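You operate a simulated robot arm through the tools that you are given. There is no shell and no other tool.

You run a simulated robot arm. Do the job below in one go: nothing can be reset, and whatever is moved stays where it is left.

TASK
Drain the drip tray into the waste tin and close the tin.
Fine: stand the tin on the ledge under the drain, shut the tray knob afterwards, bring the tin back onto the tray and close it there. Where these are worked on the way, their far stop is far enough and under half their travel is too little: tray knob.

The check looks at the end state, three seconds after you hand in, the way a careful person would. Anything else that was tipped, shoved, dropped, spilled or broken makes it a failure.

THE ROBOT
A 6-joint arm with a two-finger parallel gripper, fixed in place. Base frame: the origin is on the floor under the middle of its stand, x ahead of it, y to its left, z up; the work surface is at about z = 752. Lengths are in mm, angles in rad, forces in N, time in s.
With the tool pointing down near the work surface it reaches from about 200 to 640 mm from the base axis. Its first joint turns from -1.152 to 1.152 rad. Payload 2.7 kg.
Tool frame: the origin (TCP) lies between the finger pads and is the grasp point; the fingertips stand 23 mm ahead of it; z points along the fingers, y is the line along which they close. Largest opening 94 mm; finger width 38, thickness 10; the body of the gripper, 54 by 96 mm, starts 39 mm behind the TCP.
Orientation is that of the tool frame in the base frame, as a unit quaternion [x, y, z, w]. With the fingers straight down and closing along the base's y, the tool's x points along the base's -x, its y along +y and its z along -z.

THE INTERFACE
- The arm moves only by the tool drive_tool. Its argument "moves" is a list that holds one entry, the list of rows, each a list of 7 numbers: the turn, a rotation vector about the base's x, y, z in units of 45 degrees (1.0 is 45 degrees), then the shift along the base's x, y, z in units of 100 mm (1.0 is 100 mm), then the opening in per cent of the stroke, from 0 (shut) to 100 (fully open). In form: [[[ax, ay, az, x, y, z, grip], ...]]. A call has 1 to 20 rows; each row is the pose to reach, as a shift and turn from the pose commanded when the call began. A call with a number of a shift or a turn outside -1 to 1 is refused whole. Rows are played at 5 a second. More than 50 mm and 0.15 rad between two rows, or a gripper value outside its range, and nothing of the call is played. A pose out of reach is approached as far as the arm can. The call stops where the force on the tool passes 40 N (or 10 N more than at its start, if that is more) or the arm is blocked; 0.2 s more then pass. Each finger travels about 45 mm/s and halts on what it meets, pressing with about 38 N; the grip force reading is that of the motor and also rises with nothing between the fingers. The clock runs only during rows and for 0.2 s after the last one: add rows that repeat a pose to give the fingers time. The reply holds the time, the measured pose of the TCP, the force on the tool along the base axes, the opening and the grip force, in the units named above and with some noise, with the torque about the TCP (base axes, N m) and any sound that the robot's microphone picked up.
- Cameras (640 x 400 px; columns grow to the right, rows downward): "scene" is fixed at [59.3, -423.4, 1399]; the picture's right is [0.90, -0.44, 0.00], its down [-0.27, -0.56, -0.78] and it looks along [0.35, 0.70, -0.62] (base axes); focal length 299 px, centre (320, 200). "wrist" rides on the gripper at [87, 16, -75] in the tool frame; the picture's right is [-0.18, 0.98, 0.00], its down [-0.58, -0.11, -0.81] and it looks along [-0.79, -0.15, 0.59] (tool axes); focal length 243 px, centre (320, 200). There is no depth. A picture from a camera that has moved, and an enlarged one, comes with that camera's place and axes in the base frame and with its lens.
- get_image(camera): a new picture of that camera. No time passes.
- enlarge(camera, box): a new picture of the part [left, top, right, bottom] of that camera's present view, enlarged. No time passes.
- finish_job(): hands the job in; it is judged then, once.

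Places have to be worked out from the pictures, the camera data and where the tool is seen. Open the gripper and draw the arm clear of the work before you hand the job in, unless the task says otherwise.

The tools are called after "Call:" as name(argument=value, ...) on one line, values as JSON. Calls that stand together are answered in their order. drive_tool: Moves the arm, as the interface text tells. Its arguments: {"type":"object","properties":{"moves":{"type":"array"}},"required":["moves"]} The other tools are called the same way: get_image (camera) takes a picture; enlarge (camera, box) takes an enlarged picture of a part of a camera's view; finish_job () hands the job in.

At the start:

```text
t: 0.0
position: [384.6, 234.2, 1163.3]
orientation: [-0.001, 1.0, 0.001, 0.001]
force: [0.3, -0.1, -0.3]
ft_torque: [0.01, 0.03, -0.04]
finger_gap: 94.1
finger_force: 0.0
```

scene: 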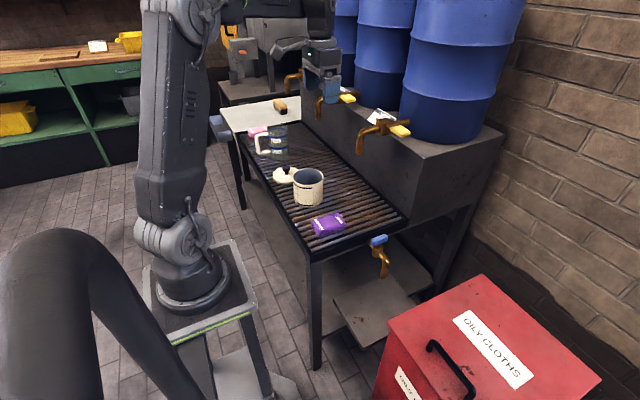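
wrist: 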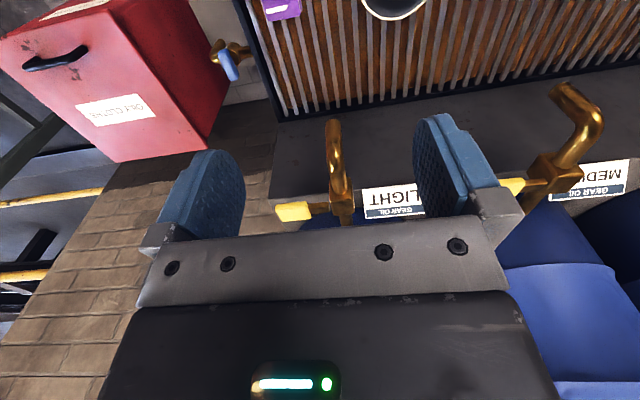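

The scene shows the tray with a tin, its lid, a purple pack, and a blue-handled tap below the tray's end over a ledge. I'll enlarge the relevant parts to work out places.

Call:
enlarge(camera="scene", box=[230, 110, 430, 235])

Call:
enlarge(camera="scene", box=[300, 200, 460, 300])

Call:
enlarge(camera="scene", box=[300, 220, 460, 360])

Call:
enlarge(camera="wrist", box=[180, 0, 440, 160])

```text
3.20 times, centred on (330, 172) of scene
camera zoom: at [59.3, -423.4, 1399.0], right [0.9, -0.44, 0.0], down [-0.27, -0.56, -0.78], along [0.35, 0.7, -0.62], focal length 958 px, centre (288, 288)
```

zoom: 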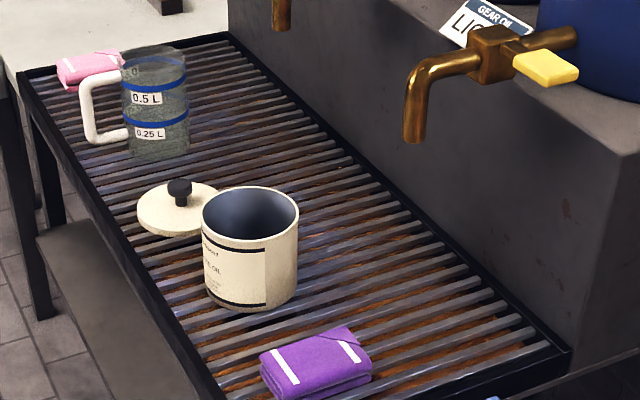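

```text
4.00 times, centred on (380, 250) of scene
camera zoom: at [59.3, -423.4, 1399.0], right [0.9, -0.44, 0.0], down [-0.27, -0.56, -0.78], along [0.35, 0.7, -0.62], focal length 1197 px, centre (80, 0)
```

zoom: 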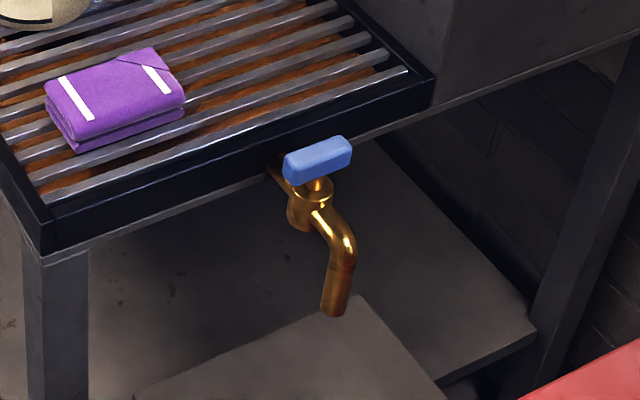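

```text
2.86 times, centred on (380, 290) of scene
camera zoom: at [59.3, -423.4, 1399.0], right [0.9, -0.44, 0.0], down [-0.27, -0.56, -0.78], along [0.35, 0.7, -0.62], focal length 855 px, centre (149, -57)
```

zoom: 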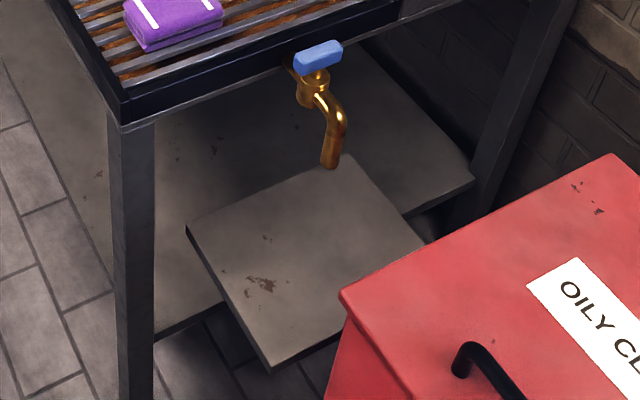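

```text
2.46 times, centred on (310, 80) of wrist
camera zoom: at [296.7, 251.8, 1238.3], right [0.18, 0.98, 0.0], down [0.58, -0.11, 0.81], along [0.79, -0.15, -0.59], focal length 597 px, centre (345, 495)
```

zoom: 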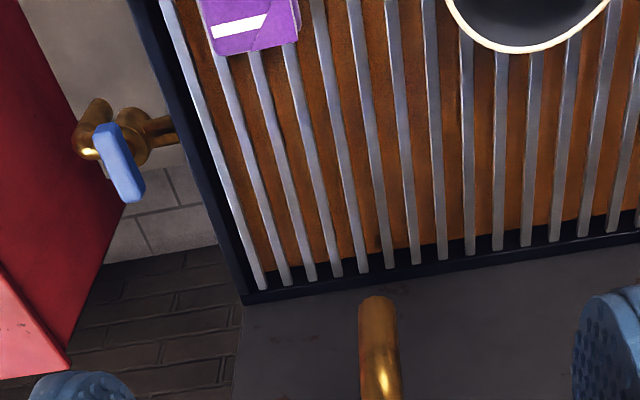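

The tray spans roughly x 285–630, y 85–935. The tin is near (391, 329), the lid near (371, 494), the drain tap near (480, 40 down to about -3), and the red bin top (z≈703) starts at y≈-145. I'll bring the wrist camera around to look at the tap and ledge from the -y side, staying high.

Call:
drive_tool(moves=[[[0, 0, 0.166, 0, -0.17, -0.1, 100], [0, 0, 0.333, 0, -0.34, -0.2, 100], [0, 0, 0.5, 0, -0.5, -0.3, 100], [0, 0, 0.667, 0, -0.67, -0.4, 100], [0, 0, 0.833, 0, -0.84, -0.5, 100], [0, 0, 1, 0, -1, -0.6, 100]]])

```text
t: 1.4
position: [382.8, 133.8, 1106.1]
orientation: [-0.384, 0.923, 0.001, 0.001]
force: [-0.2, 0.2, 0.0]
ft_torque: [0.0, -0.03, -0.02]
finger_gap: 94.1
finger_force: 0.1
```

The turn worked as expected, so I continue the same way: another 45° and towards -y.

Call:
drive_tool(moves=[[[0, 0, 0.166, 0.05, -0.17, -0.13, 100], [0, 0, 0.333, 0.1, -0.34, -0.26, 100], [0, 0, 0.5, 0.15, -0.5, -0.4, 100], [0, 0, 0.667, 0.2, -0.67, -0.52, 100], [0, 0, 0.833, 0.25, -0.84, -0.66, 100], [0, 0, 1, 0.3, -1, -0.8, 100]]])

Call:
drive_tool(moves=[[[0, 0, 0, 0.1, -0.33, -0.3, 100], [0, 0, 0, 0.2, -0.66, -0.6, 100], [0, 0, 0, 0.3, -1, -0.9, 100]]])

Call:
get_image(camera="wrist")

Call:
get_image(camera="scene")

```text
t: 2.8
position: [413.6, 33.4, 1025.1]
orientation: [0.708, -0.706, -0.001, -0.001]
force: [0.2, 0.4, -0.5]
ft_torque: [-0.01, 0.0, -0.01]
finger_gap: 93.6
finger_force: 0.0
```

```text
t: 3.6
position: [443.8, -64.7, 934.4]
orientation: [0.708, -0.706, 0.0, -0.001]
force: [0.0, 0.3, 0.1]
ft_torque: [0.05, -0.03, 0.0]
finger_gap: 93.7
finger_force: 0.1
```

```text
taken
camera wrist: at [427.0, -150.6, 1007.8], right [-0.98, 0.18, 0.0], down [0.11, 0.58, 0.81], along [0.15, 0.79, -0.59], focal length 243 px, centre (320, 200)
```

wrist: 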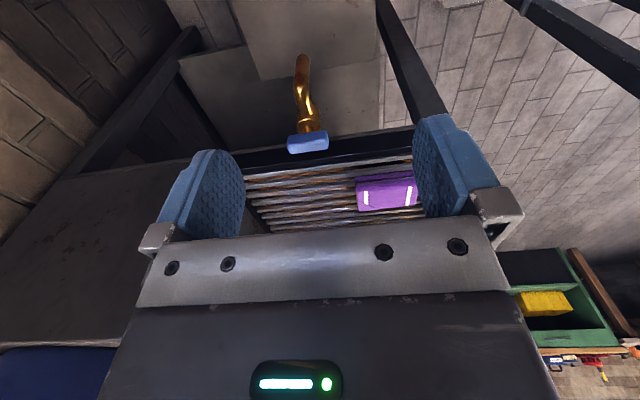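

```text
taken
```

scene: 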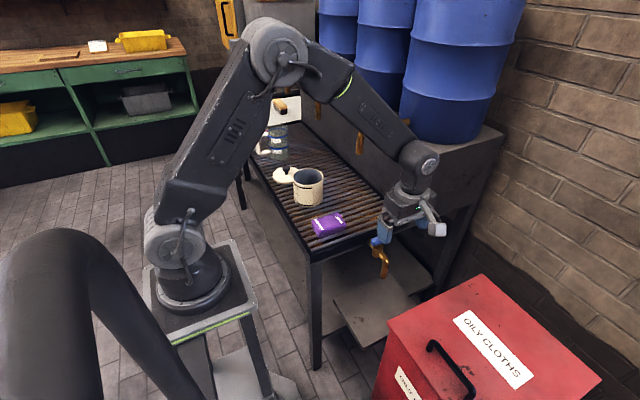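

The tap is in view at the top of the (inverted) wrist picture. I back off another 100 mm in -y and a bit lower to get the ledge into view.

Call:
drive_tool(moves=[[[0, 0, 0, 0.1, -0.33, -0.1, 100], [0, 0, 0, 0.2, -0.66, -0.2, 100], [0, 0, 0, 0.3, -1, -0.3, 100]]])

Call:
get_image(camera="wrist")

Call:
enlarge(camera="wrist", box=[220, 0, 420, 180])

```text
t: 4.4
position: [473.3, -164.5, 904.6]
orientation: [0.707, -0.707, -0.001, -0.001]
force: [0.7, -0.3, 0.8]
ft_torque: [0.02, 0.01, 0.0]
finger_gap: 93.8
finger_force: 0.0
```

```text
taken
camera wrist: at [456.4, -250.5, 978.1], right [-0.98, 0.18, 0.0], down [0.11, 0.58, 0.81], along [0.15, 0.79, -0.59], focal length 243 px, centre (320, 200)
```

wrist: 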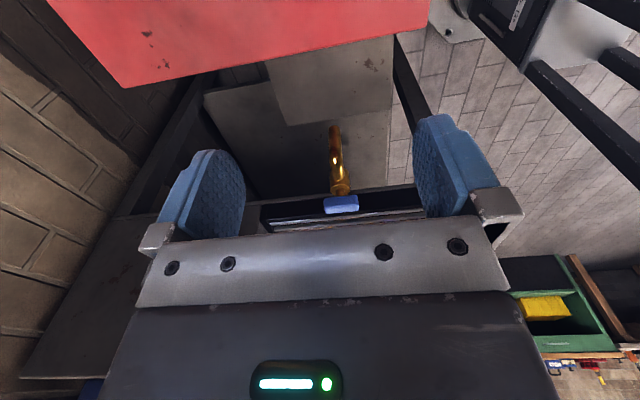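

```text
2.22 times, centred on (320, 90) of wrist
camera zoom: at [456.4, -250.5, 978.1], right [-0.98, 0.18, 0.0], down [0.11, 0.58, 0.81], along [0.15, 0.79, -0.59], focal length 539 px, centre (320, 444)
```

zoom: 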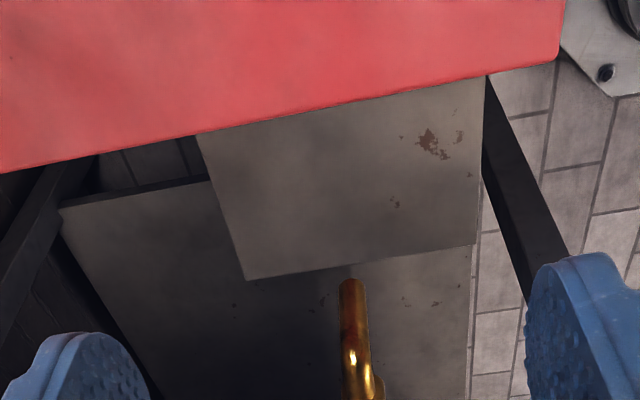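

Triangulating both cameras: spout mouth ≈ (479, -4, 653), ledge top z ≈ 493 spanning x 360–602, y -100…+90, knob near (480, 42, 769). I'll zoom on the knob here before going to look at the tin.

Call:
enlarge(camera="wrist", box=[290, 110, 386, 170])

Call:
enlarge(camera="wrist", box=[290, 160, 386, 220])

Call:
enlarge(camera="scene", box=[350, 225, 414, 265])

```text
6.67 times, centred on (338, 140) of wrist
camera zoom: at [456.4, -250.5, 978.1], right [-0.98, 0.18, 0.0], down [0.11, 0.58, 0.81], along [0.15, 0.79, -0.59], focal length 1618 px, centre (200, 600)
```

zoom: 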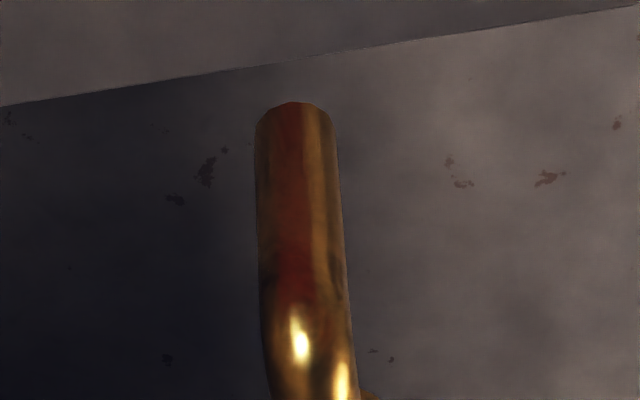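

```text
6.67 times, centred on (338, 190) of wrist
camera zoom: at [456.4, -250.5, 978.1], right [-0.98, 0.18, 0.0], down [0.11, 0.58, 0.81], along [0.15, 0.79, -0.59], focal length 1618 px, centre (200, 267)
```

zoom: 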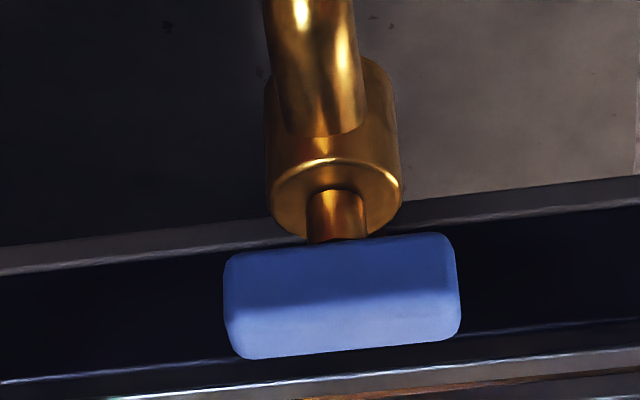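

```text
10.00 times, centred on (382, 245) of scene
camera zoom: at [59.3, -423.4, 1399.0], right [0.9, -0.44, 0.0], down [-0.27, -0.56, -0.78], along [0.35, 0.7, -0.62], focal length 2992 px, centre (-300, -250)
```

zoom: 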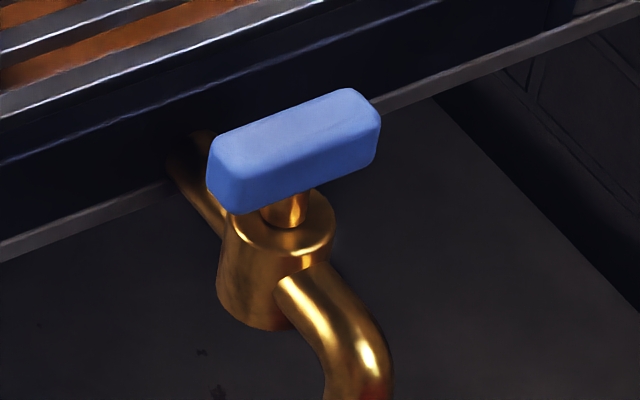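

Knob handle centre is (478, 40, 775), about 51 mm long along x, with the tap body beneath. Now I move over towards the tin to measure it with the wrist camera.

Call:
drive_tool(moves=[[[0, 0, 0, -0.1, 0.33, 0.2, 100], [0, 0, 0, -0.2, 0.66, 0.4, 100], [0, 0, 0, -0.3, 1, 0.5, 100]]])

Call:
drive_tool(moves=[[[0, 0, 0, -0.1, 0.33, 0.1, 100], [0, 0, 0, -0.2, 0.66, 0.2, 100], [0, 0, 0, -0.3, 1, 0.3, 100]]])

Call:
drive_tool(moves=[[[0, 0, 0, 0, 0.33, 0, 100], [0, 0, 0, 0, 0.66, 0, 100], [0, 0, 0, 0, 1, 0, 100]]])

Call:
get_image(camera="wrist")

```text
t: 5.2
position: [444.8, -65.4, 956.8]
orientation: [0.708, -0.706, -0.001, 0.0]
force: [-0.5, -0.2, 0.3]
ft_torque: [0.0, 0.0, -0.05]
finger_gap: 94.0
finger_force: 0.0
```

```text
t: 6.0
position: [413.7, 34.1, 984.3]
orientation: [0.708, -0.706, -0.001, 0.0]
force: [0.3, 0.2, -0.1]
ft_torque: [-0.02, -0.04, 0.0]
finger_gap: 94.1
finger_force: 0.0
```

```text
t: 6.8
position: [414.0, 133.6, 986.2]
orientation: [0.708, -0.706, -0.002, 0.001]
force: [-0.5, 0.3, -0.1]
ft_torque: [-0.02, 0.0, 0.01]
finger_gap: 94.1
finger_force: 0.1
```

```text
taken
camera wrist: at [397.6, 49.6, 1060.2], right [-0.98, 0.18, 0.0], down [0.11, 0.58, 0.81], along [0.15, 0.79, -0.59], focal length 243 px, centre (320, 200)
```

wrist: 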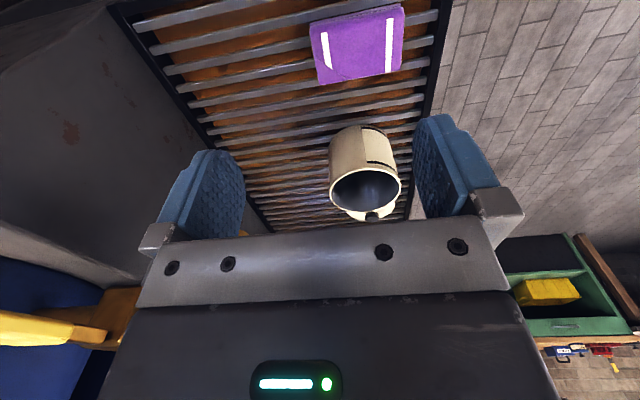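

Call:
enlarge(camera="wrist", box=[300, 110, 428, 235])

Call:
enlarge(camera="scene", box=[262, 155, 342, 215])

```text
3.20 times, centred on (364, 172) of wrist
camera zoom: at [397.6, 49.6, 1060.2], right [-0.98, 0.18, 0.0], down [0.11, 0.58, 0.81], along [0.15, 0.79, -0.59], focal length 776 px, centre (179, 288)
```

zoom: 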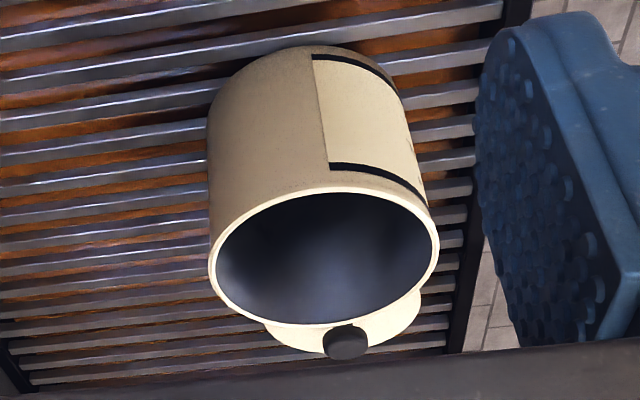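

```text
6.67 times, centred on (302, 185) of scene
camera zoom: at [59.3, -423.4, 1399.0], right [0.9, -0.44, 0.0], down [-0.27, -0.56, -0.78], along [0.35, 0.7, -0.62], focal length 1995 px, centre (440, 300)
```

zoom: 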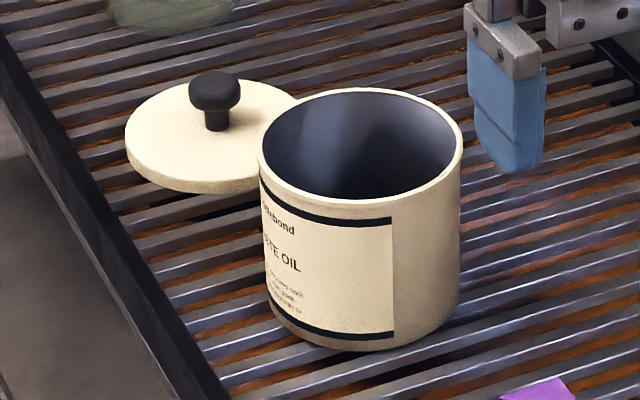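

Rim centre comes out at (383, 322, 850), outer diameter ≈101 mm, so it's too wide to span: I'll grip the wall on the -y side (one finger inside), which also keeps the gripper clear of the spout. The lid knob is near (368, 493, 790). Turning the tool back so it closes along y and moving above the tin's -y rim.

Call:
drive_tool(moves=[[[0, 0, -0.166, -0.05, 0.17, 0, 80], [0, 0, -0.333, -0.1, 0.34, 0, 70], [0, 0, -0.5, -0.15, 0.5, 0, 60], [0, 0, -0.667, -0.2, 0.6, 0, 53], [0, 0, -0.833, -0.25, 0.7, 0, 53], [0, 0, -1, -0.31, 0.8, 0, 53]]])

Call:
drive_tool(moves=[[[0, 0, -0.166, 0, 0.1, -0.05, 53], [0, 0, -0.333, 0, 0.2, -0.1, 53], [0, 0, -0.5, 0, 0.3, -0.15, 53], [0, 0, -0.667, 0, 0.4, -0.2, 53], [0, 0, -0.833, 0, 0.5, -0.25, 53], [0, 0, -1, 0, 0.6, -0.3, 53]]])

Call:
get_image(camera="wrist")

Call:
enlarge(camera="scene", box=[262, 125, 374, 195])

```text
t: 8.2
position: [383.4, 214.9, 985.9]
orientation: [-0.383, 0.924, 0.001, 0.0]
force: [0.4, -0.1, -0.3]
ft_torque: [0.0, 0.0, 0.01]
finger_gap: 49.7
finger_force: 0.1
```

```text
t: 9.6
position: [383.4, 275.8, 954.7]
orientation: [0.001, 1.0, 0.0, 0.003]
force: [0.2, -0.4, -0.5]
ft_torque: [-0.01, 0.06, 0.0]
finger_gap: 49.7
finger_force: 0.1
```

```text
taken
camera wrist: at [295.4, 291.7, 1028.4], right [0.19, 0.98, 0.0], down [0.58, -0.11, 0.81], along [0.79, -0.15, -0.59], focal length 243 px, centre (320, 200)
```

wrist: 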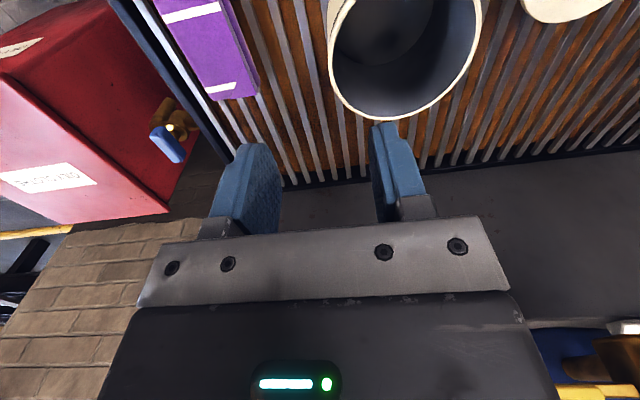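

```text
5.71 times, centred on (318, 160) of scene
camera zoom: at [59.3, -423.4, 1399.0], right [0.9, -0.44, 0.0], down [-0.27, -0.56, -0.78], along [0.35, 0.7, -0.62], focal length 1710 px, centre (331, 429)
```

zoom: 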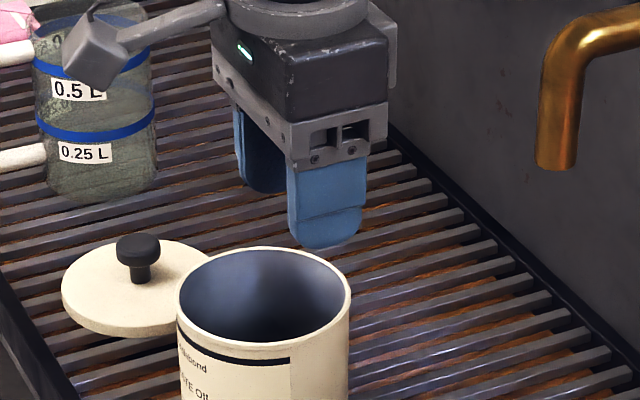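

The tin's rim in this view seems slightly further +y than estimated; I zoom to measure before descending.

Call:
enlarge(camera="wrist", box=[300, 0, 500, 125])

Call:
enlarge(camera="scene", box=[282, 160, 330, 190])

```text
3.20 times, centred on (400, 62) of wrist
camera zoom: at [295.4, 291.7, 1028.4], right [0.19, 0.98, 0.0], down [0.58, -0.11, 0.81], along [0.79, -0.15, -0.59], focal length 776 px, centre (64, 640)
```

zoom: 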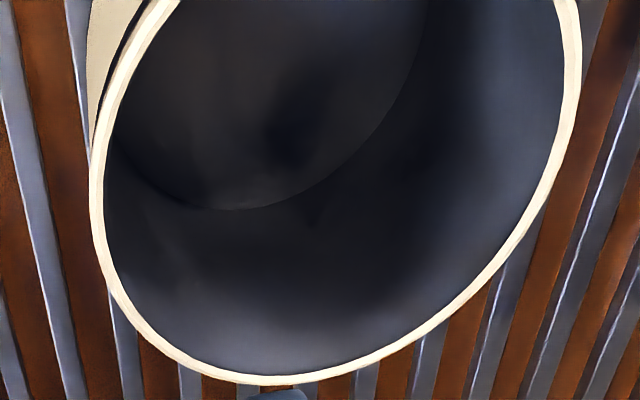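

```text
13.33 times, centred on (306, 175) of scene
camera zoom: at [59.3, -423.4, 1399.0], right [0.9, -0.44, 0.0], down [-0.27, -0.56, -0.78], along [0.35, 0.7, -0.62], focal length 3990 px, centre (507, 533)
```

zoom: 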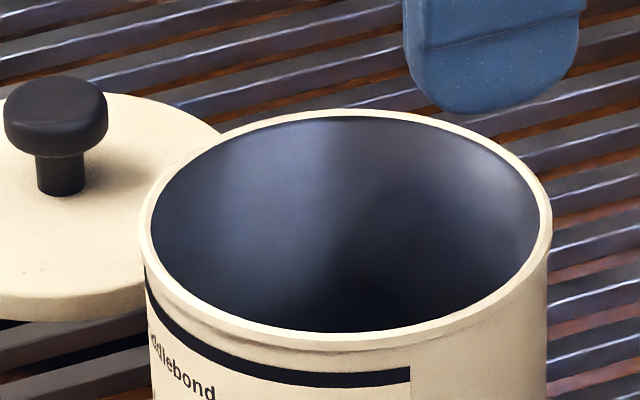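

Refit of the ellipse in this view puts the tin centre at about (384, 333) with rim z ≈ 845 (bottom at 752, consistent). I shift to y ≈ 286 and come down to just above the rim to verify.

Call:
drive_tool(moves=[[[0, 0, 0, 0.01, 0.05, -0.3, 53], [0, 0, 0, 0.01, 0.1, -0.5, 53], [0, 0, 0, 0.01, 0.1, -0.68, 53], [0, 0, 0, 0.01, 0.1, -0.68, 53]]])

Call:
get_image(camera="wrist")

Call:
enlarge(camera="scene", box=[274, 140, 354, 190])

```text
t: 10.6
position: [384.1, 285.5, 887.5]
orientation: [-0.001, 1.0, 0.0, 0.001]
force: [-0.5, 0.2, 0.4]
ft_torque: [-0.01, -0.01, -0.01]
finger_gap: 50.2
finger_force: 0.0
```

```text
taken
camera wrist: at [296.1, 302.1, 961.0], right [0.18, 0.98, 0.0], down [0.58, -0.11, 0.81], along [0.79, -0.15, -0.59], focal length 243 px, centre (320, 200)
```

wrist: 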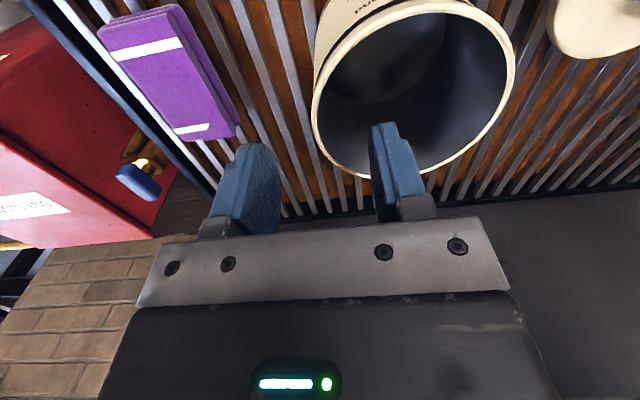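

```text
8.00 times, centred on (314, 165) of scene
camera zoom: at [59.3, -423.4, 1399.0], right [0.9, -0.44, 0.0], down [-0.27, -0.56, -0.78], along [0.35, 0.7, -0.62], focal length 2394 px, centre (368, 480)
```

zoom: 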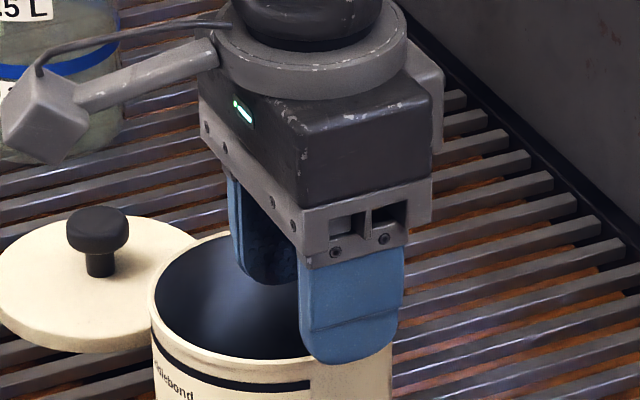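

The fingers straddle the -y wall as planned (inner finger over the opening). Descending to z ≈ 829, then checking.

Call:
drive_tool(moves=[[[0, 0, 0, 0, 0, -0.12, 53], [0, 0, 0, 0, 0, -0.24, 53], [0, 0, 0, 0, 0, -0.36, 53], [0, 0, 0, 0, 0, -0.48, 53], [0, 0, 0, 0, 0, -0.58, 53], [0, 0, 0, 0, 0, -0.58, 53]]])

Call:
enlarge(camera="scene", box=[274, 150, 354, 210])

Call:
get_image(camera="wrist")

```text
t: 12.0
position: [385.5, 285.2, 829.3]
orientation: [-0.001, 1.0, 0.001, 0.002]
force: [-0.6, -0.3, -0.1]
ft_torque: [0.0, -0.01, -0.03]
finger_gap: 49.8
finger_force: 0.0
```

```text
6.67 times, centred on (314, 180) of scene
camera zoom: at [59.3, -423.4, 1399.0], right [0.9, -0.44, 0.0], down [-0.27, -0.56, -0.78], along [0.35, 0.7, -0.62], focal length 1995 px, centre (360, 333)
```

zoom: 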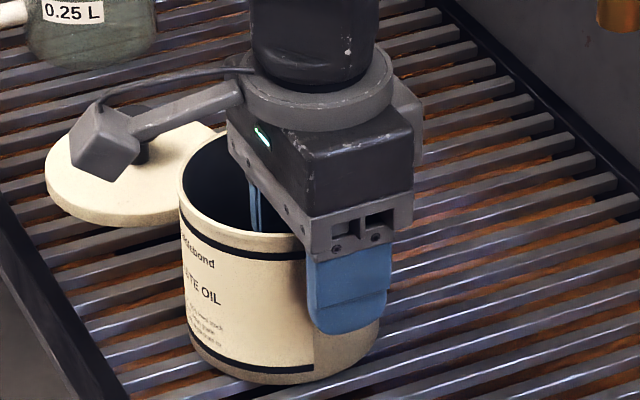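

```text
taken
camera wrist: at [297.5, 302.4, 903.1], right [0.18, 0.98, 0.0], down [0.58, -0.11, 0.81], along [0.79, -0.15, -0.59], focal length 243 px, centre (320, 200)
```

wrist: 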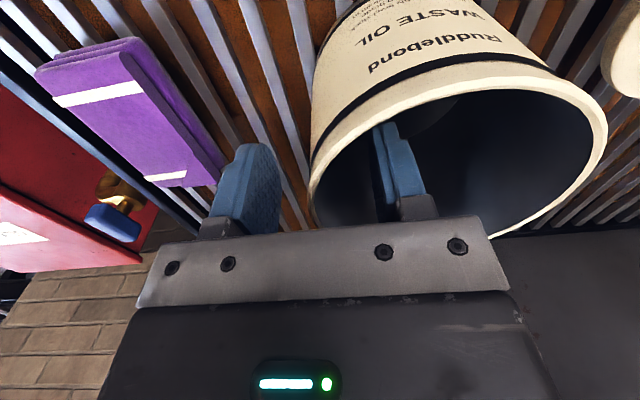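

Inner finger is inside the tin and outer outside, no contact yet. Closing on the wall.

Call:
drive_tool(moves=[[[0, 0, 0, 0, 0, 0, 30], [0, 0, 0, 0, 0, 0, 15], [0, 0, 0, 0, 0, 0, 5], [0, 0, 0, 0, 0, 0, 0], [0, 0, 0, 0, 0, 0, 0], [0, 0, 0, 0, 0, 0, 0]]])

Call:
get_image(camera="wrist")

```text
t: 13.4
position: [384.6, 285.6, 830.8]
orientation: [-0.001, 1.0, 0.001, 0.002]
force: [-2.5, 1.4, 8.0]
ft_torque: [0.92, 0.26, 0.24]
finger_gap: 8.9
finger_force: 37.6
```

```text
taken
camera wrist: at [297.5, 302.7, 903.7], right [0.18, 0.98, 0.0], down [0.58, -0.11, 0.81], along [0.8, -0.15, -0.59], focal length 243 px, centre (320, 200)
```

wrist: 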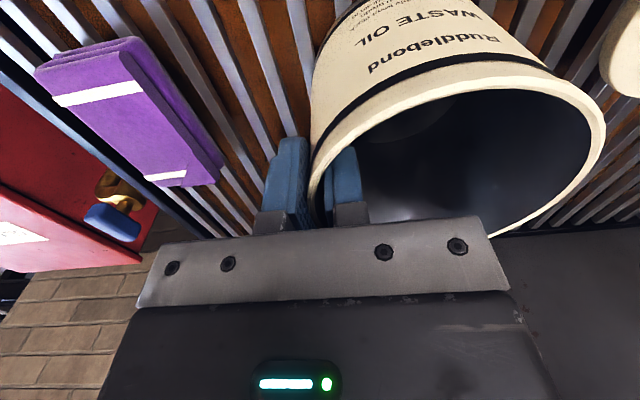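

The wall is gripped (gap 8.9 mm, 38 N). Lifting 30 mm slowly and checking for tilt or slip.

Call:
drive_tool(moves=[[[0, 0, 0, 0, 0, 0.05, 0], [0, 0, 0, 0, 0, 0.1, 0], [0, 0, 0, 0, 0, 0.2, 0], [0, 0, 0, 0, 0, 0.3, 0], [0, 0, 0, 0, 0, 0.3, 0]]])

Call:
get_image(camera="wrist")

Call:
enlarge(camera="scene", box=[274, 140, 354, 210])

```text
t: 14.6
position: [385.0, 284.8, 858.9]
orientation: [-0.002, 1.0, 0.0, 0.001]
force: [-0.1, 0.0, -1.9]
ft_torque: [-0.09, 0.03, 0.02]
finger_gap: 8.7
finger_force: 37.9
```

```text
taken
camera wrist: at [297.1, 301.8, 932.5], right [0.18, 0.98, 0.0], down [0.58, -0.11, 0.81], along [0.79, -0.15, -0.59], focal length 243 px, centre (320, 200)
```

wrist: 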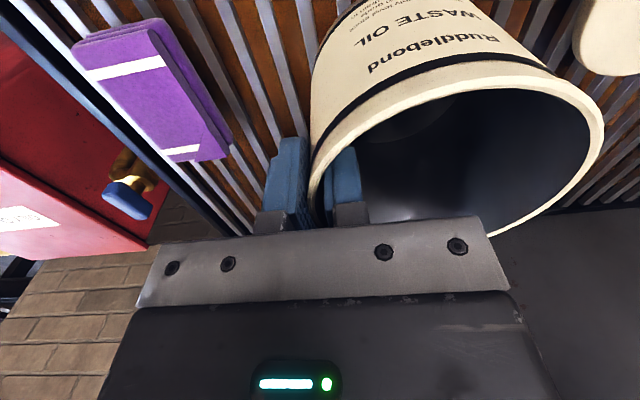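

```text
5.71 times, centred on (314, 175) of scene
camera zoom: at [59.4, -423.4, 1399.0], right [0.9, -0.44, 0.0], down [-0.27, -0.56, -0.78], along [0.35, 0.7, -0.62], focal length 1710 px, centre (354, 343)
```

zoom: 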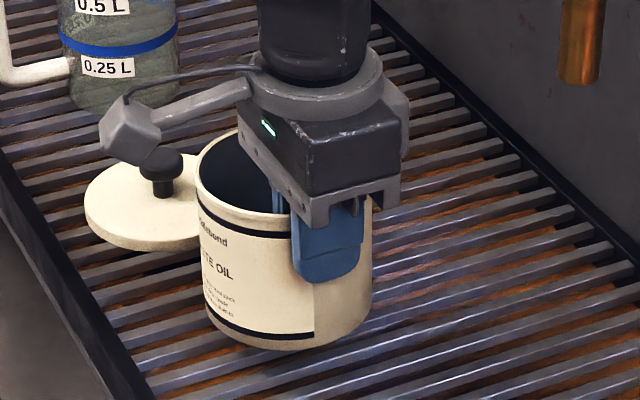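

The tin hangs level (≈2 N) and secure. I raise it and carry it along y, keeping x≈385 to stay clear of the barrel spouts, high over the cloth and tap.

Call:
drive_tool(moves=[[[0, 0, 0, 0, 0, 0.2, 0], [0, 0, 0, 0, -0.1, 0.4, 0], [0, 0, 0, 0, -0.3, 0.5, 0], [0, 0, 0, 0, -0.5, 0.5, 0], [0, 0, 0, 0, -0.75, 0.5, 0], [0, 0, 0, 0, -1, 0.5, 0]]])

Call:
drive_tool(moves=[[[0, 0, 0, 0, -0.25, 0, 0], [0, 0, 0, 0, -0.5, 0, 0], [0, 0, 0, 0, -0.75, 0, 0], [0, 0, 0, 0, -1, 0, 0]]])

Call:
drive_tool(moves=[[[0, 0, 0, 0, -0.25, 0, 0], [0, 0, 0, 0, -0.5, 0, 0], [0, 0, 0, 0, -0.75, 0, 0], [0, 0, 0, 0, -1, 0, 0]]])

Call:
drive_tool(moves=[[[0, 0, 0, 0, -0.2, -0.1, 0], [0, 0, 0, 0, -0.4, -0.2, 0], [0, 0, 0, 0, -0.59, -0.3, 0], [0, 0, 0, 0, -0.59, -0.3, 0]]])

Call:
get_image(camera="wrist")

Call:
get_image(camera="scene")

```text
t: 16.0
position: [384.7, 183.6, 909.0]
orientation: [-0.001, 1.0, 0.0, 0.002]
force: [1.2, 0.6, -2.0]
ft_torque: [-0.09, 0.0, 0.01]
finger_gap: 8.7
finger_force: 38.0
```

```text
t: 17.0
position: [383.4, 82.2, 909.1]
orientation: [-0.001, 1.0, 0.0, 0.001]
force: [-0.2, 0.0, -2.7]
ft_torque: [-0.06, -0.01, 0.01]
finger_gap: 8.6
finger_force: 38.1
```

```text
t: 18.0
position: [386.0, -16.5, 907.2]
orientation: [-0.001, 1.0, 0.0, 0.0]
force: [0.2, 0.0, -2.3]
ft_torque: [-0.12, 0.01, -0.01]
finger_gap: 8.8
finger_force: 37.6
```

```text
t: 19.0
position: [383.4, -75.6, 880.1]
orientation: [-0.001, 1.0, 0.0, 0.002]
force: [0.1, 0.3, -1.6]
ft_torque: [-0.09, 0.03, -0.01]
finger_gap: 8.8
finger_force: 38.0
```

```text
taken
camera wrist: at [296.2, -58.9, 952.2], right [0.18, 0.98, 0.0], down [0.58, -0.11, 0.81], along [0.79, -0.15, -0.59], focal length 243 px, centre (320, 200)
```

wrist: 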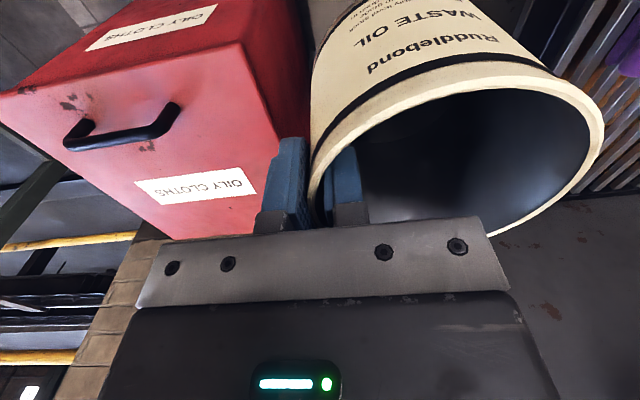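

```text
taken
```

scene: 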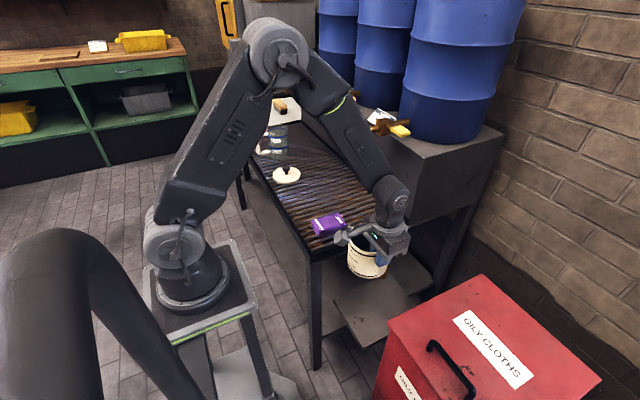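

Tin is level over the free space left of the tap (x≈385). Descending beside the tap in steps with the gripper kept between bin and spout.

Call:
drive_tool(moves=[[[0, 0, 0, 0, 0.03, -0.25, 0], [0, 0, 0, 0, 0.03, -0.5, 0], [0, 0, 0, 0, 0.03, -0.75, 0], [0, 0, 0, 0, 0.03, -1, 0]]])

Call:
get_image(camera="scene")

Call:
get_image(camera="wrist")

```text
t: 20.0
position: [384.5, -71.0, 778.6]
orientation: [0.0, 1.0, 0.001, 0.002]
force: [-0.1, -0.3, -2.0]
ft_torque: [-0.08, 0.03, 0.01]
finger_gap: 8.7
finger_force: 38.2
```

```text
taken
```

scene: 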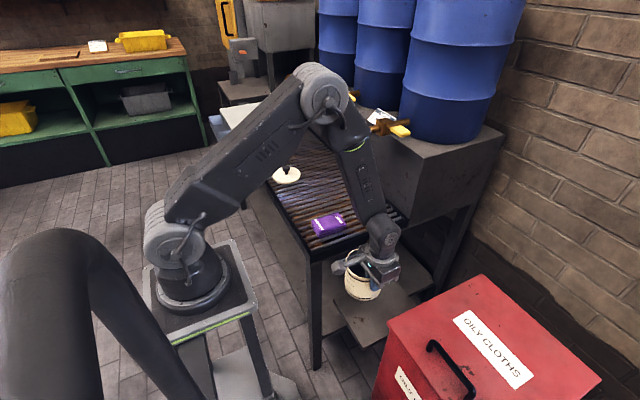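

```text
taken
camera wrist: at [296.5, -53.8, 853.3], right [0.18, 0.98, 0.0], down [0.58, -0.11, 0.81], along [0.79, -0.15, -0.59], focal length 243 px, centre (320, 200)
```

wrist: 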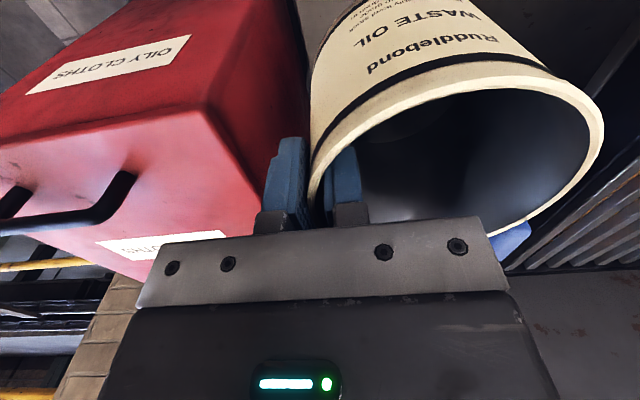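

Clear so far. Continuing down another 100 mm, then checking again.

Call:
drive_tool(moves=[[[0, 0, 0, 0, 0, -0.25, 0], [0, 0, 0, 0, 0, -0.5, 0], [0, 0, 0, 0, 0, -0.75, 0], [0, 0, 0, 0, 0, -1, 0]]])

Call:
get_image(camera="scene")

Call:
get_image(camera="wrist")

```text
t: 21.0
position: [384.7, -72.7, 680.1]
orientation: [-0.001, 1.0, 0.0, 0.002]
force: [0.1, -0.6, -1.9]
ft_torque: [-0.06, -0.03, -0.01]
finger_gap: 8.8
finger_force: 37.9
```

```text
taken
```

scene: 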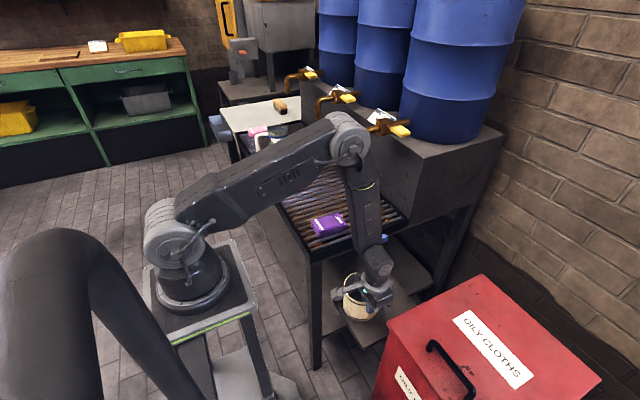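

```text
taken
camera wrist: at [296.6, -54.5, 752.9], right [0.18, 0.98, 0.0], down [0.58, -0.11, 0.81], along [0.79, -0.15, -0.59], focal length 243 px, centre (320, 200)
```

wrist: 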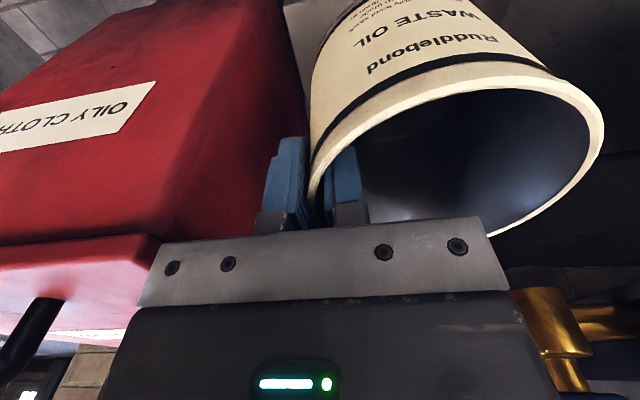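

Still clear on both sides. Lowering to about 590 so the tin is just above the ledge height, below the spout mouth.

Call:
drive_tool(moves=[[[0, 0, 0, 0, 0, -0.2, 0], [0, 0, 0, 0, 0, -0.4, 0], [0, 0, 0, 0, 0, -0.6, 0], [0, 0, 0, 0, 0, -0.8, 0], [0, 0, 0, 0, 0, -0.9, 0], [0, 0, 0, 0, 0, -0.9, 0]]])

Call:
enlarge(camera="scene", box=[300, 220, 460, 340])

Call:
get_image(camera="wrist")

```text
t: 22.4
position: [385.8, -72.5, 590.4]
orientation: [-0.001, 1.0, 0.0, 0.002]
force: [0.7, 0.1, -3.0]
ft_torque: [-0.09, 0.01, 0.02]
finger_gap: 8.7
finger_force: 38.5
```

```text
3.33 times, centred on (380, 280) of scene
camera zoom: at [59.4, -423.4, 1399.0], right [0.9, -0.44, 0.0], down [-0.27, -0.56, -0.78], along [0.35, 0.7, -0.62], focal length 998 px, centre (120, -67)
```

zoom: 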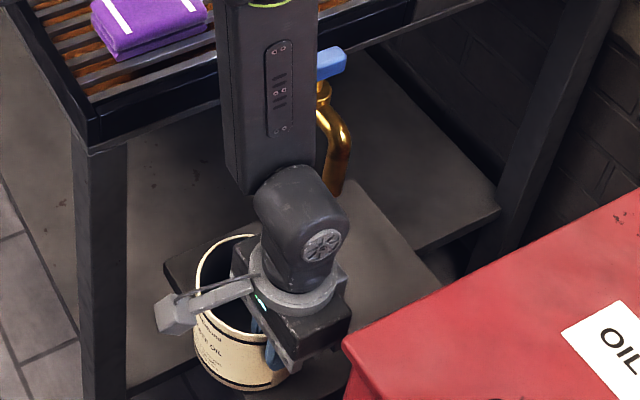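

```text
taken
camera wrist: at [297.8, -55.1, 662.5], right [0.18, 0.98, 0.0], down [0.58, -0.11, 0.81], along [0.79, -0.15, -0.59], focal length 243 px, centre (320, 200)
```

wrist: 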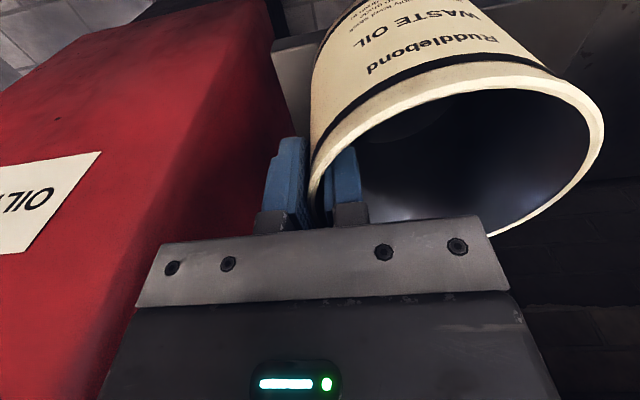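

Tin is ~20 mm above the ledge and left of the spout. Sliding +x in two steps to bring it under the spout while checking clearance.

Call:
drive_tool(moves=[[[0, 0, 0, 0.15, 0, 0, 0], [0, 0, 0, 0.3, 0, 0, 0], [0, 0, 0, 0.45, 0, 0, 0], [0, 0, 0, 0.55, 0, 0, 0], [0, 0, 0, 0.55, 0, 0, 0]]])

Call:
enlarge(camera="scene", box=[300, 220, 460, 340])

Call:
get_image(camera="wrist")

```text
t: 23.6
position: [439.5, -71.1, 589.2]
orientation: [-0.001, 1.0, 0.0, 0.001]
force: [-0.2, 0.4, -2.2]
ft_torque: [-0.1, -0.02, 0.0]
finger_gap: 8.6
finger_force: 37.5
```

```text
3.33 times, centred on (380, 280) of scene
camera zoom: at [59.4, -423.4, 1399.0], right [0.9, -0.44, 0.0], down [-0.27, -0.56, -0.78], along [0.35, 0.7, -0.62], focal length 998 px, centre (120, -67)
```

zoom: 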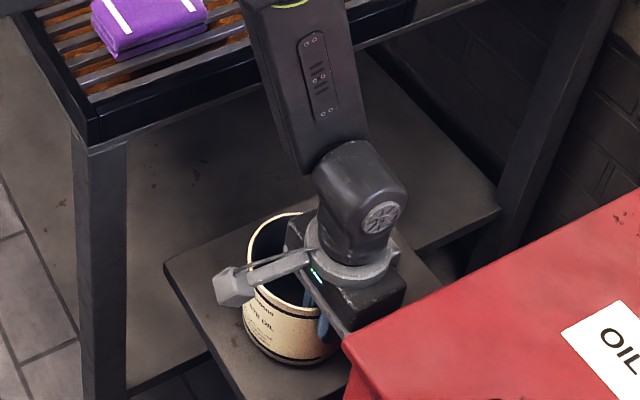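

```text
taken
camera wrist: at [352.0, -55.1, 662.9], right [0.18, 0.98, 0.0], down [0.58, -0.11, 0.81], along [0.79, -0.15, -0.59], focal length 243 px, centre (320, 200)
```

wrist: 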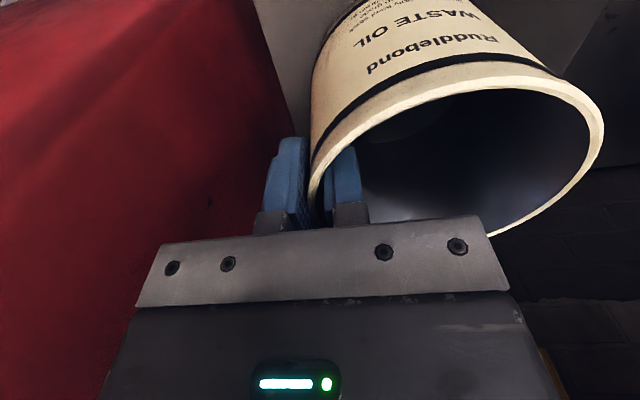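

No contact. Sliding the remaining 40 mm to x ≈ 479.

Call:
drive_tool(moves=[[[0, 0, 0, 0.1, 0, 0, 0], [0, 0, 0, 0.2, 0, 0, 0], [0, 0, 0, 0.3, 0, 0, 0], [0, 0, 0, 0.4, 0, 0, 0], [0, 0, 0, 0.4, 0, 0, 0]]])

Call:
enlarge(camera="scene", box=[300, 220, 460, 340])

Call:
get_image(camera="wrist")

```text
t: 24.8
position: [478.3, -71.6, 589.1]
orientation: [-0.001, 1.0, 0.0, 0.001]
force: [-0.9, 0.2, -1.8]
ft_torque: [-0.08, -0.03, 0.0]
finger_gap: 8.4
finger_force: 38.2
```

```text
3.33 times, centred on (380, 280) of scene
camera zoom: at [59.4, -423.4, 1399.0], right [0.9, -0.44, 0.0], down [-0.27, -0.56, -0.78], along [0.35, 0.7, -0.62], focal length 998 px, centre (120, -67)
```

zoom: 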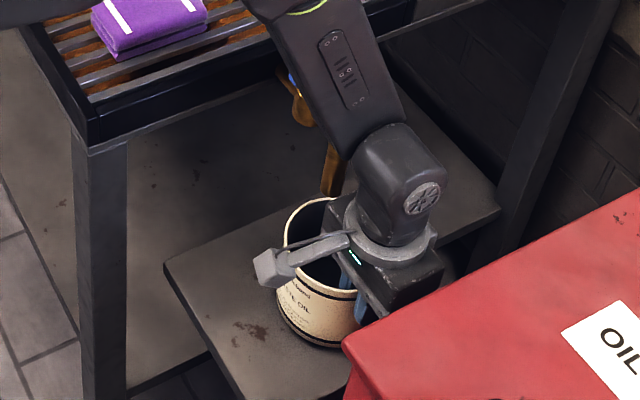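

```text
taken
camera wrist: at [391.4, -54.9, 662.5], right [0.18, 0.98, 0.0], down [0.58, -0.11, 0.81], along [0.79, -0.15, -0.59], focal length 243 px, centre (320, 200)
```

wrist: 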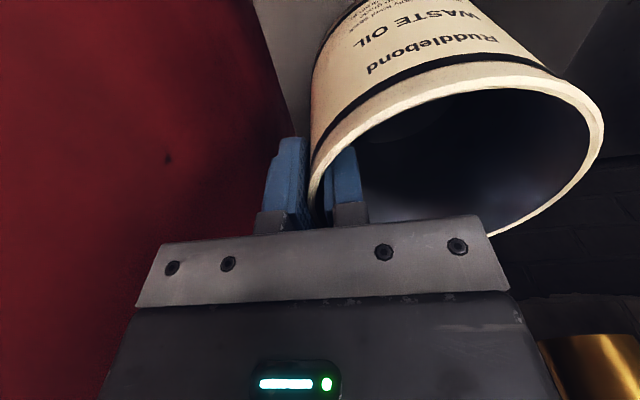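

The drop point below the spout projects inside the tin's opening. Lowering slowly towards the ledge, watching for contact force.

Call:
drive_tool(moves=[[[0, 0, 0, 0, 0, -0.03, 0], [0, 0, 0, 0, 0, -0.06, 0], [0, 0, 0, 0, 0, -0.09, 0], [0, 0, 0, 0, 0, -0.11, 0], [0, 0, 0, 0, 0, -0.11, 0]]])

```text
t: 26.0
position: [480.4, -72.1, 578.6]
orientation: [-0.002, 1.0, 0.0, 0.002]
force: [-4.1, -4.1, 13.3]
ft_torque: [1.01, 0.26, 0.4]
finger_gap: 8.9
finger_force: 37.8
```

Contact at TCP z ≈ 578.6 (13 N up), so the tin is touching the ledge. I ease up by 1 mm to relax the load before releasing.

Call:
drive_tool(moves=[[[0, 0, 0, 0, 0, 0.01, 0], [0, 0, 0, 0, 0, 0.01, 0]]])

Call:
enlarge(camera="scene", box=[330, 250, 426, 320])

```text
t: 26.6
position: [480.0, -70.9, 577.4]
orientation: [-0.001, 1.0, 0.0, 0.002]
force: [1.0, -2.8, 3.3]
ft_torque: [0.18, -0.07, -0.06]
finger_gap: 8.7
finger_force: 38.3
```

```text
5.71 times, centred on (378, 285) of scene
camera zoom: at [59.3, -423.4, 1399.0], right [0.9, -0.44, 0.0], down [-0.27, -0.56, -0.78], along [0.35, 0.7, -0.62], focal length 1710 px, centre (-11, -286)
```

zoom: 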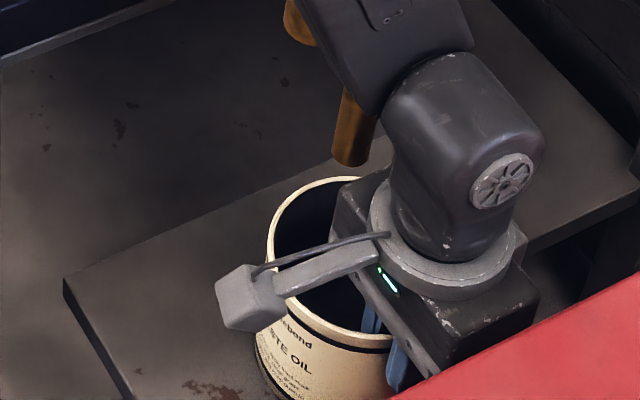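

Load relaxed to 3 N: tin stands on the ledge. Opening to ~32 mm to release.

Call:
drive_tool(moves=[[[0, 0, 0, 0, 0, 0, 15], [0, 0, 0, 0, 0, 0, 25], [0, 0, 0, 0, 0, 0, 34], [0, 0, 0, 0, 0, 0, 34]]])

Call:
get_image(camera="wrist")

```text
t: 27.6
position: [479.5, -72.4, 578.8]
orientation: [-0.001, 1.0, 0.001, 0.001]
force: [0.1, -0.9, 0.2]
ft_torque: [-0.03, 0.01, 0.01]
finger_gap: 32.1
finger_force: 0.1
```

```text
taken
camera wrist: at [391.6, -54.0, 652.4], right [0.18, 0.98, 0.0], down [0.58, -0.11, 0.81], along [0.79, -0.15, -0.59], focal length 243 px, centre (320, 200)
```

wrist: 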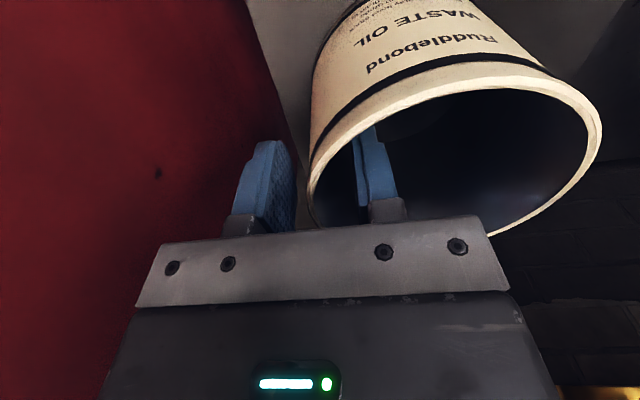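

Released cleanly. Withdrawing straight up.

Call:
drive_tool(moves=[[[0, 0, 0, 0, 0, 0.15, 34], [0, 0, 0, 0, 0, 0.3, 34], [0, 0, 0, 0, 0, 0.45, 34], [0, 0, 0, 0, 0, 0.6, 34], [0, 0, 0, 0, 0, 0.8, 34], [0, 0, 0, 0, 0, 1, 34]]])

Call:
drive_tool(moves=[[[0, 0, 0, 0, 0, 0.25, 34], [0, 0, 0, 0, 0, 0.5, 34], [0, 0, 0, 0, 0, 0.75, 34], [0, 0, 0, 0, 0, 1, 34]]])

Call:
drive_tool(moves=[[[0, 0, 0, 0, 0, 0.25, 40], [0, 0, 0, 0, 0, 0.5, 40], [0, 0, 0, 0, 0, 0.75, 40], [0, 0, 0, 0, 0, 1, 40]]])

Call:
get_image(camera="wrist")

Call:
enlarge(camera="scene", box=[330, 220, 442, 320])

```text
t: 29.0
position: [478.5, -72.1, 678.5]
orientation: [0.0, 1.0, 0.0, 0.001]
force: [-0.8, -0.2, -0.5]
ft_torque: [0.0, 0.01, 0.01]
finger_gap: 32.0
finger_force: 0.1
```

```text
t: 30.0
position: [479.3, -70.4, 778.1]
orientation: [-0.001, 1.0, 0.001, 0.001]
force: [0.1, 0.5, -0.3]
ft_torque: [-0.01, 0.01, 0.01]
finger_gap: 32.0
finger_force: 0.0
```

```text
t: 31.0
position: [478.9, -70.1, 877.3]
orientation: [-0.001, 1.0, 0.0, 0.002]
force: [-0.3, 0.3, 0.5]
ft_torque: [0.0, -0.01, 0.0]
finger_gap: 37.7
finger_force: 0.0
```

```text
taken
camera wrist: at [391.3, -53.4, 950.9], right [0.18, 0.98, 0.0], down [0.58, -0.11, 0.81], along [0.79, -0.15, -0.59], focal length 243 px, centre (320, 200)
```

wrist: 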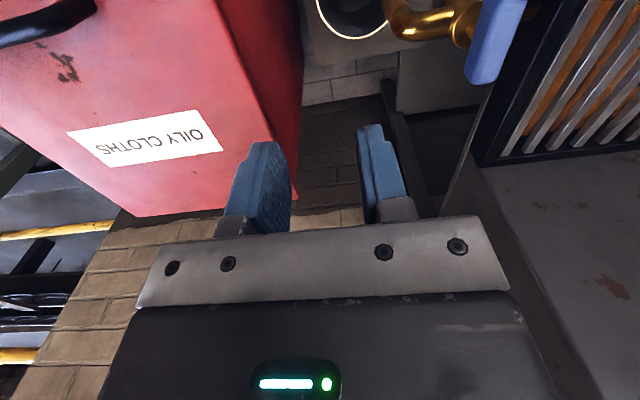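

```text
4.00 times, centred on (386, 270) of scene
camera zoom: at [59.3, -423.4, 1399.0], right [0.9, -0.44, 0.0], down [-0.27, -0.56, -0.78], along [0.35, 0.7, -0.62], focal length 1197 px, centre (56, -80)
```

zoom: 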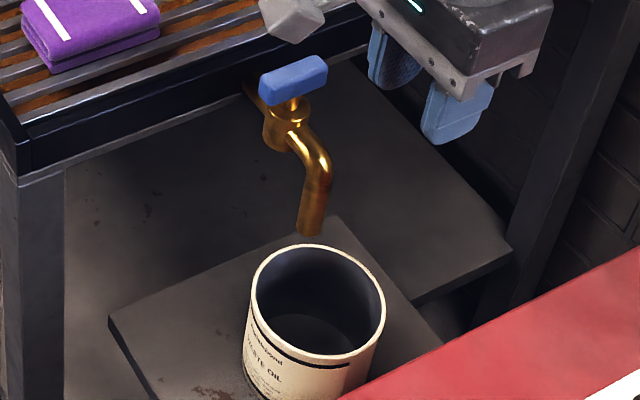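

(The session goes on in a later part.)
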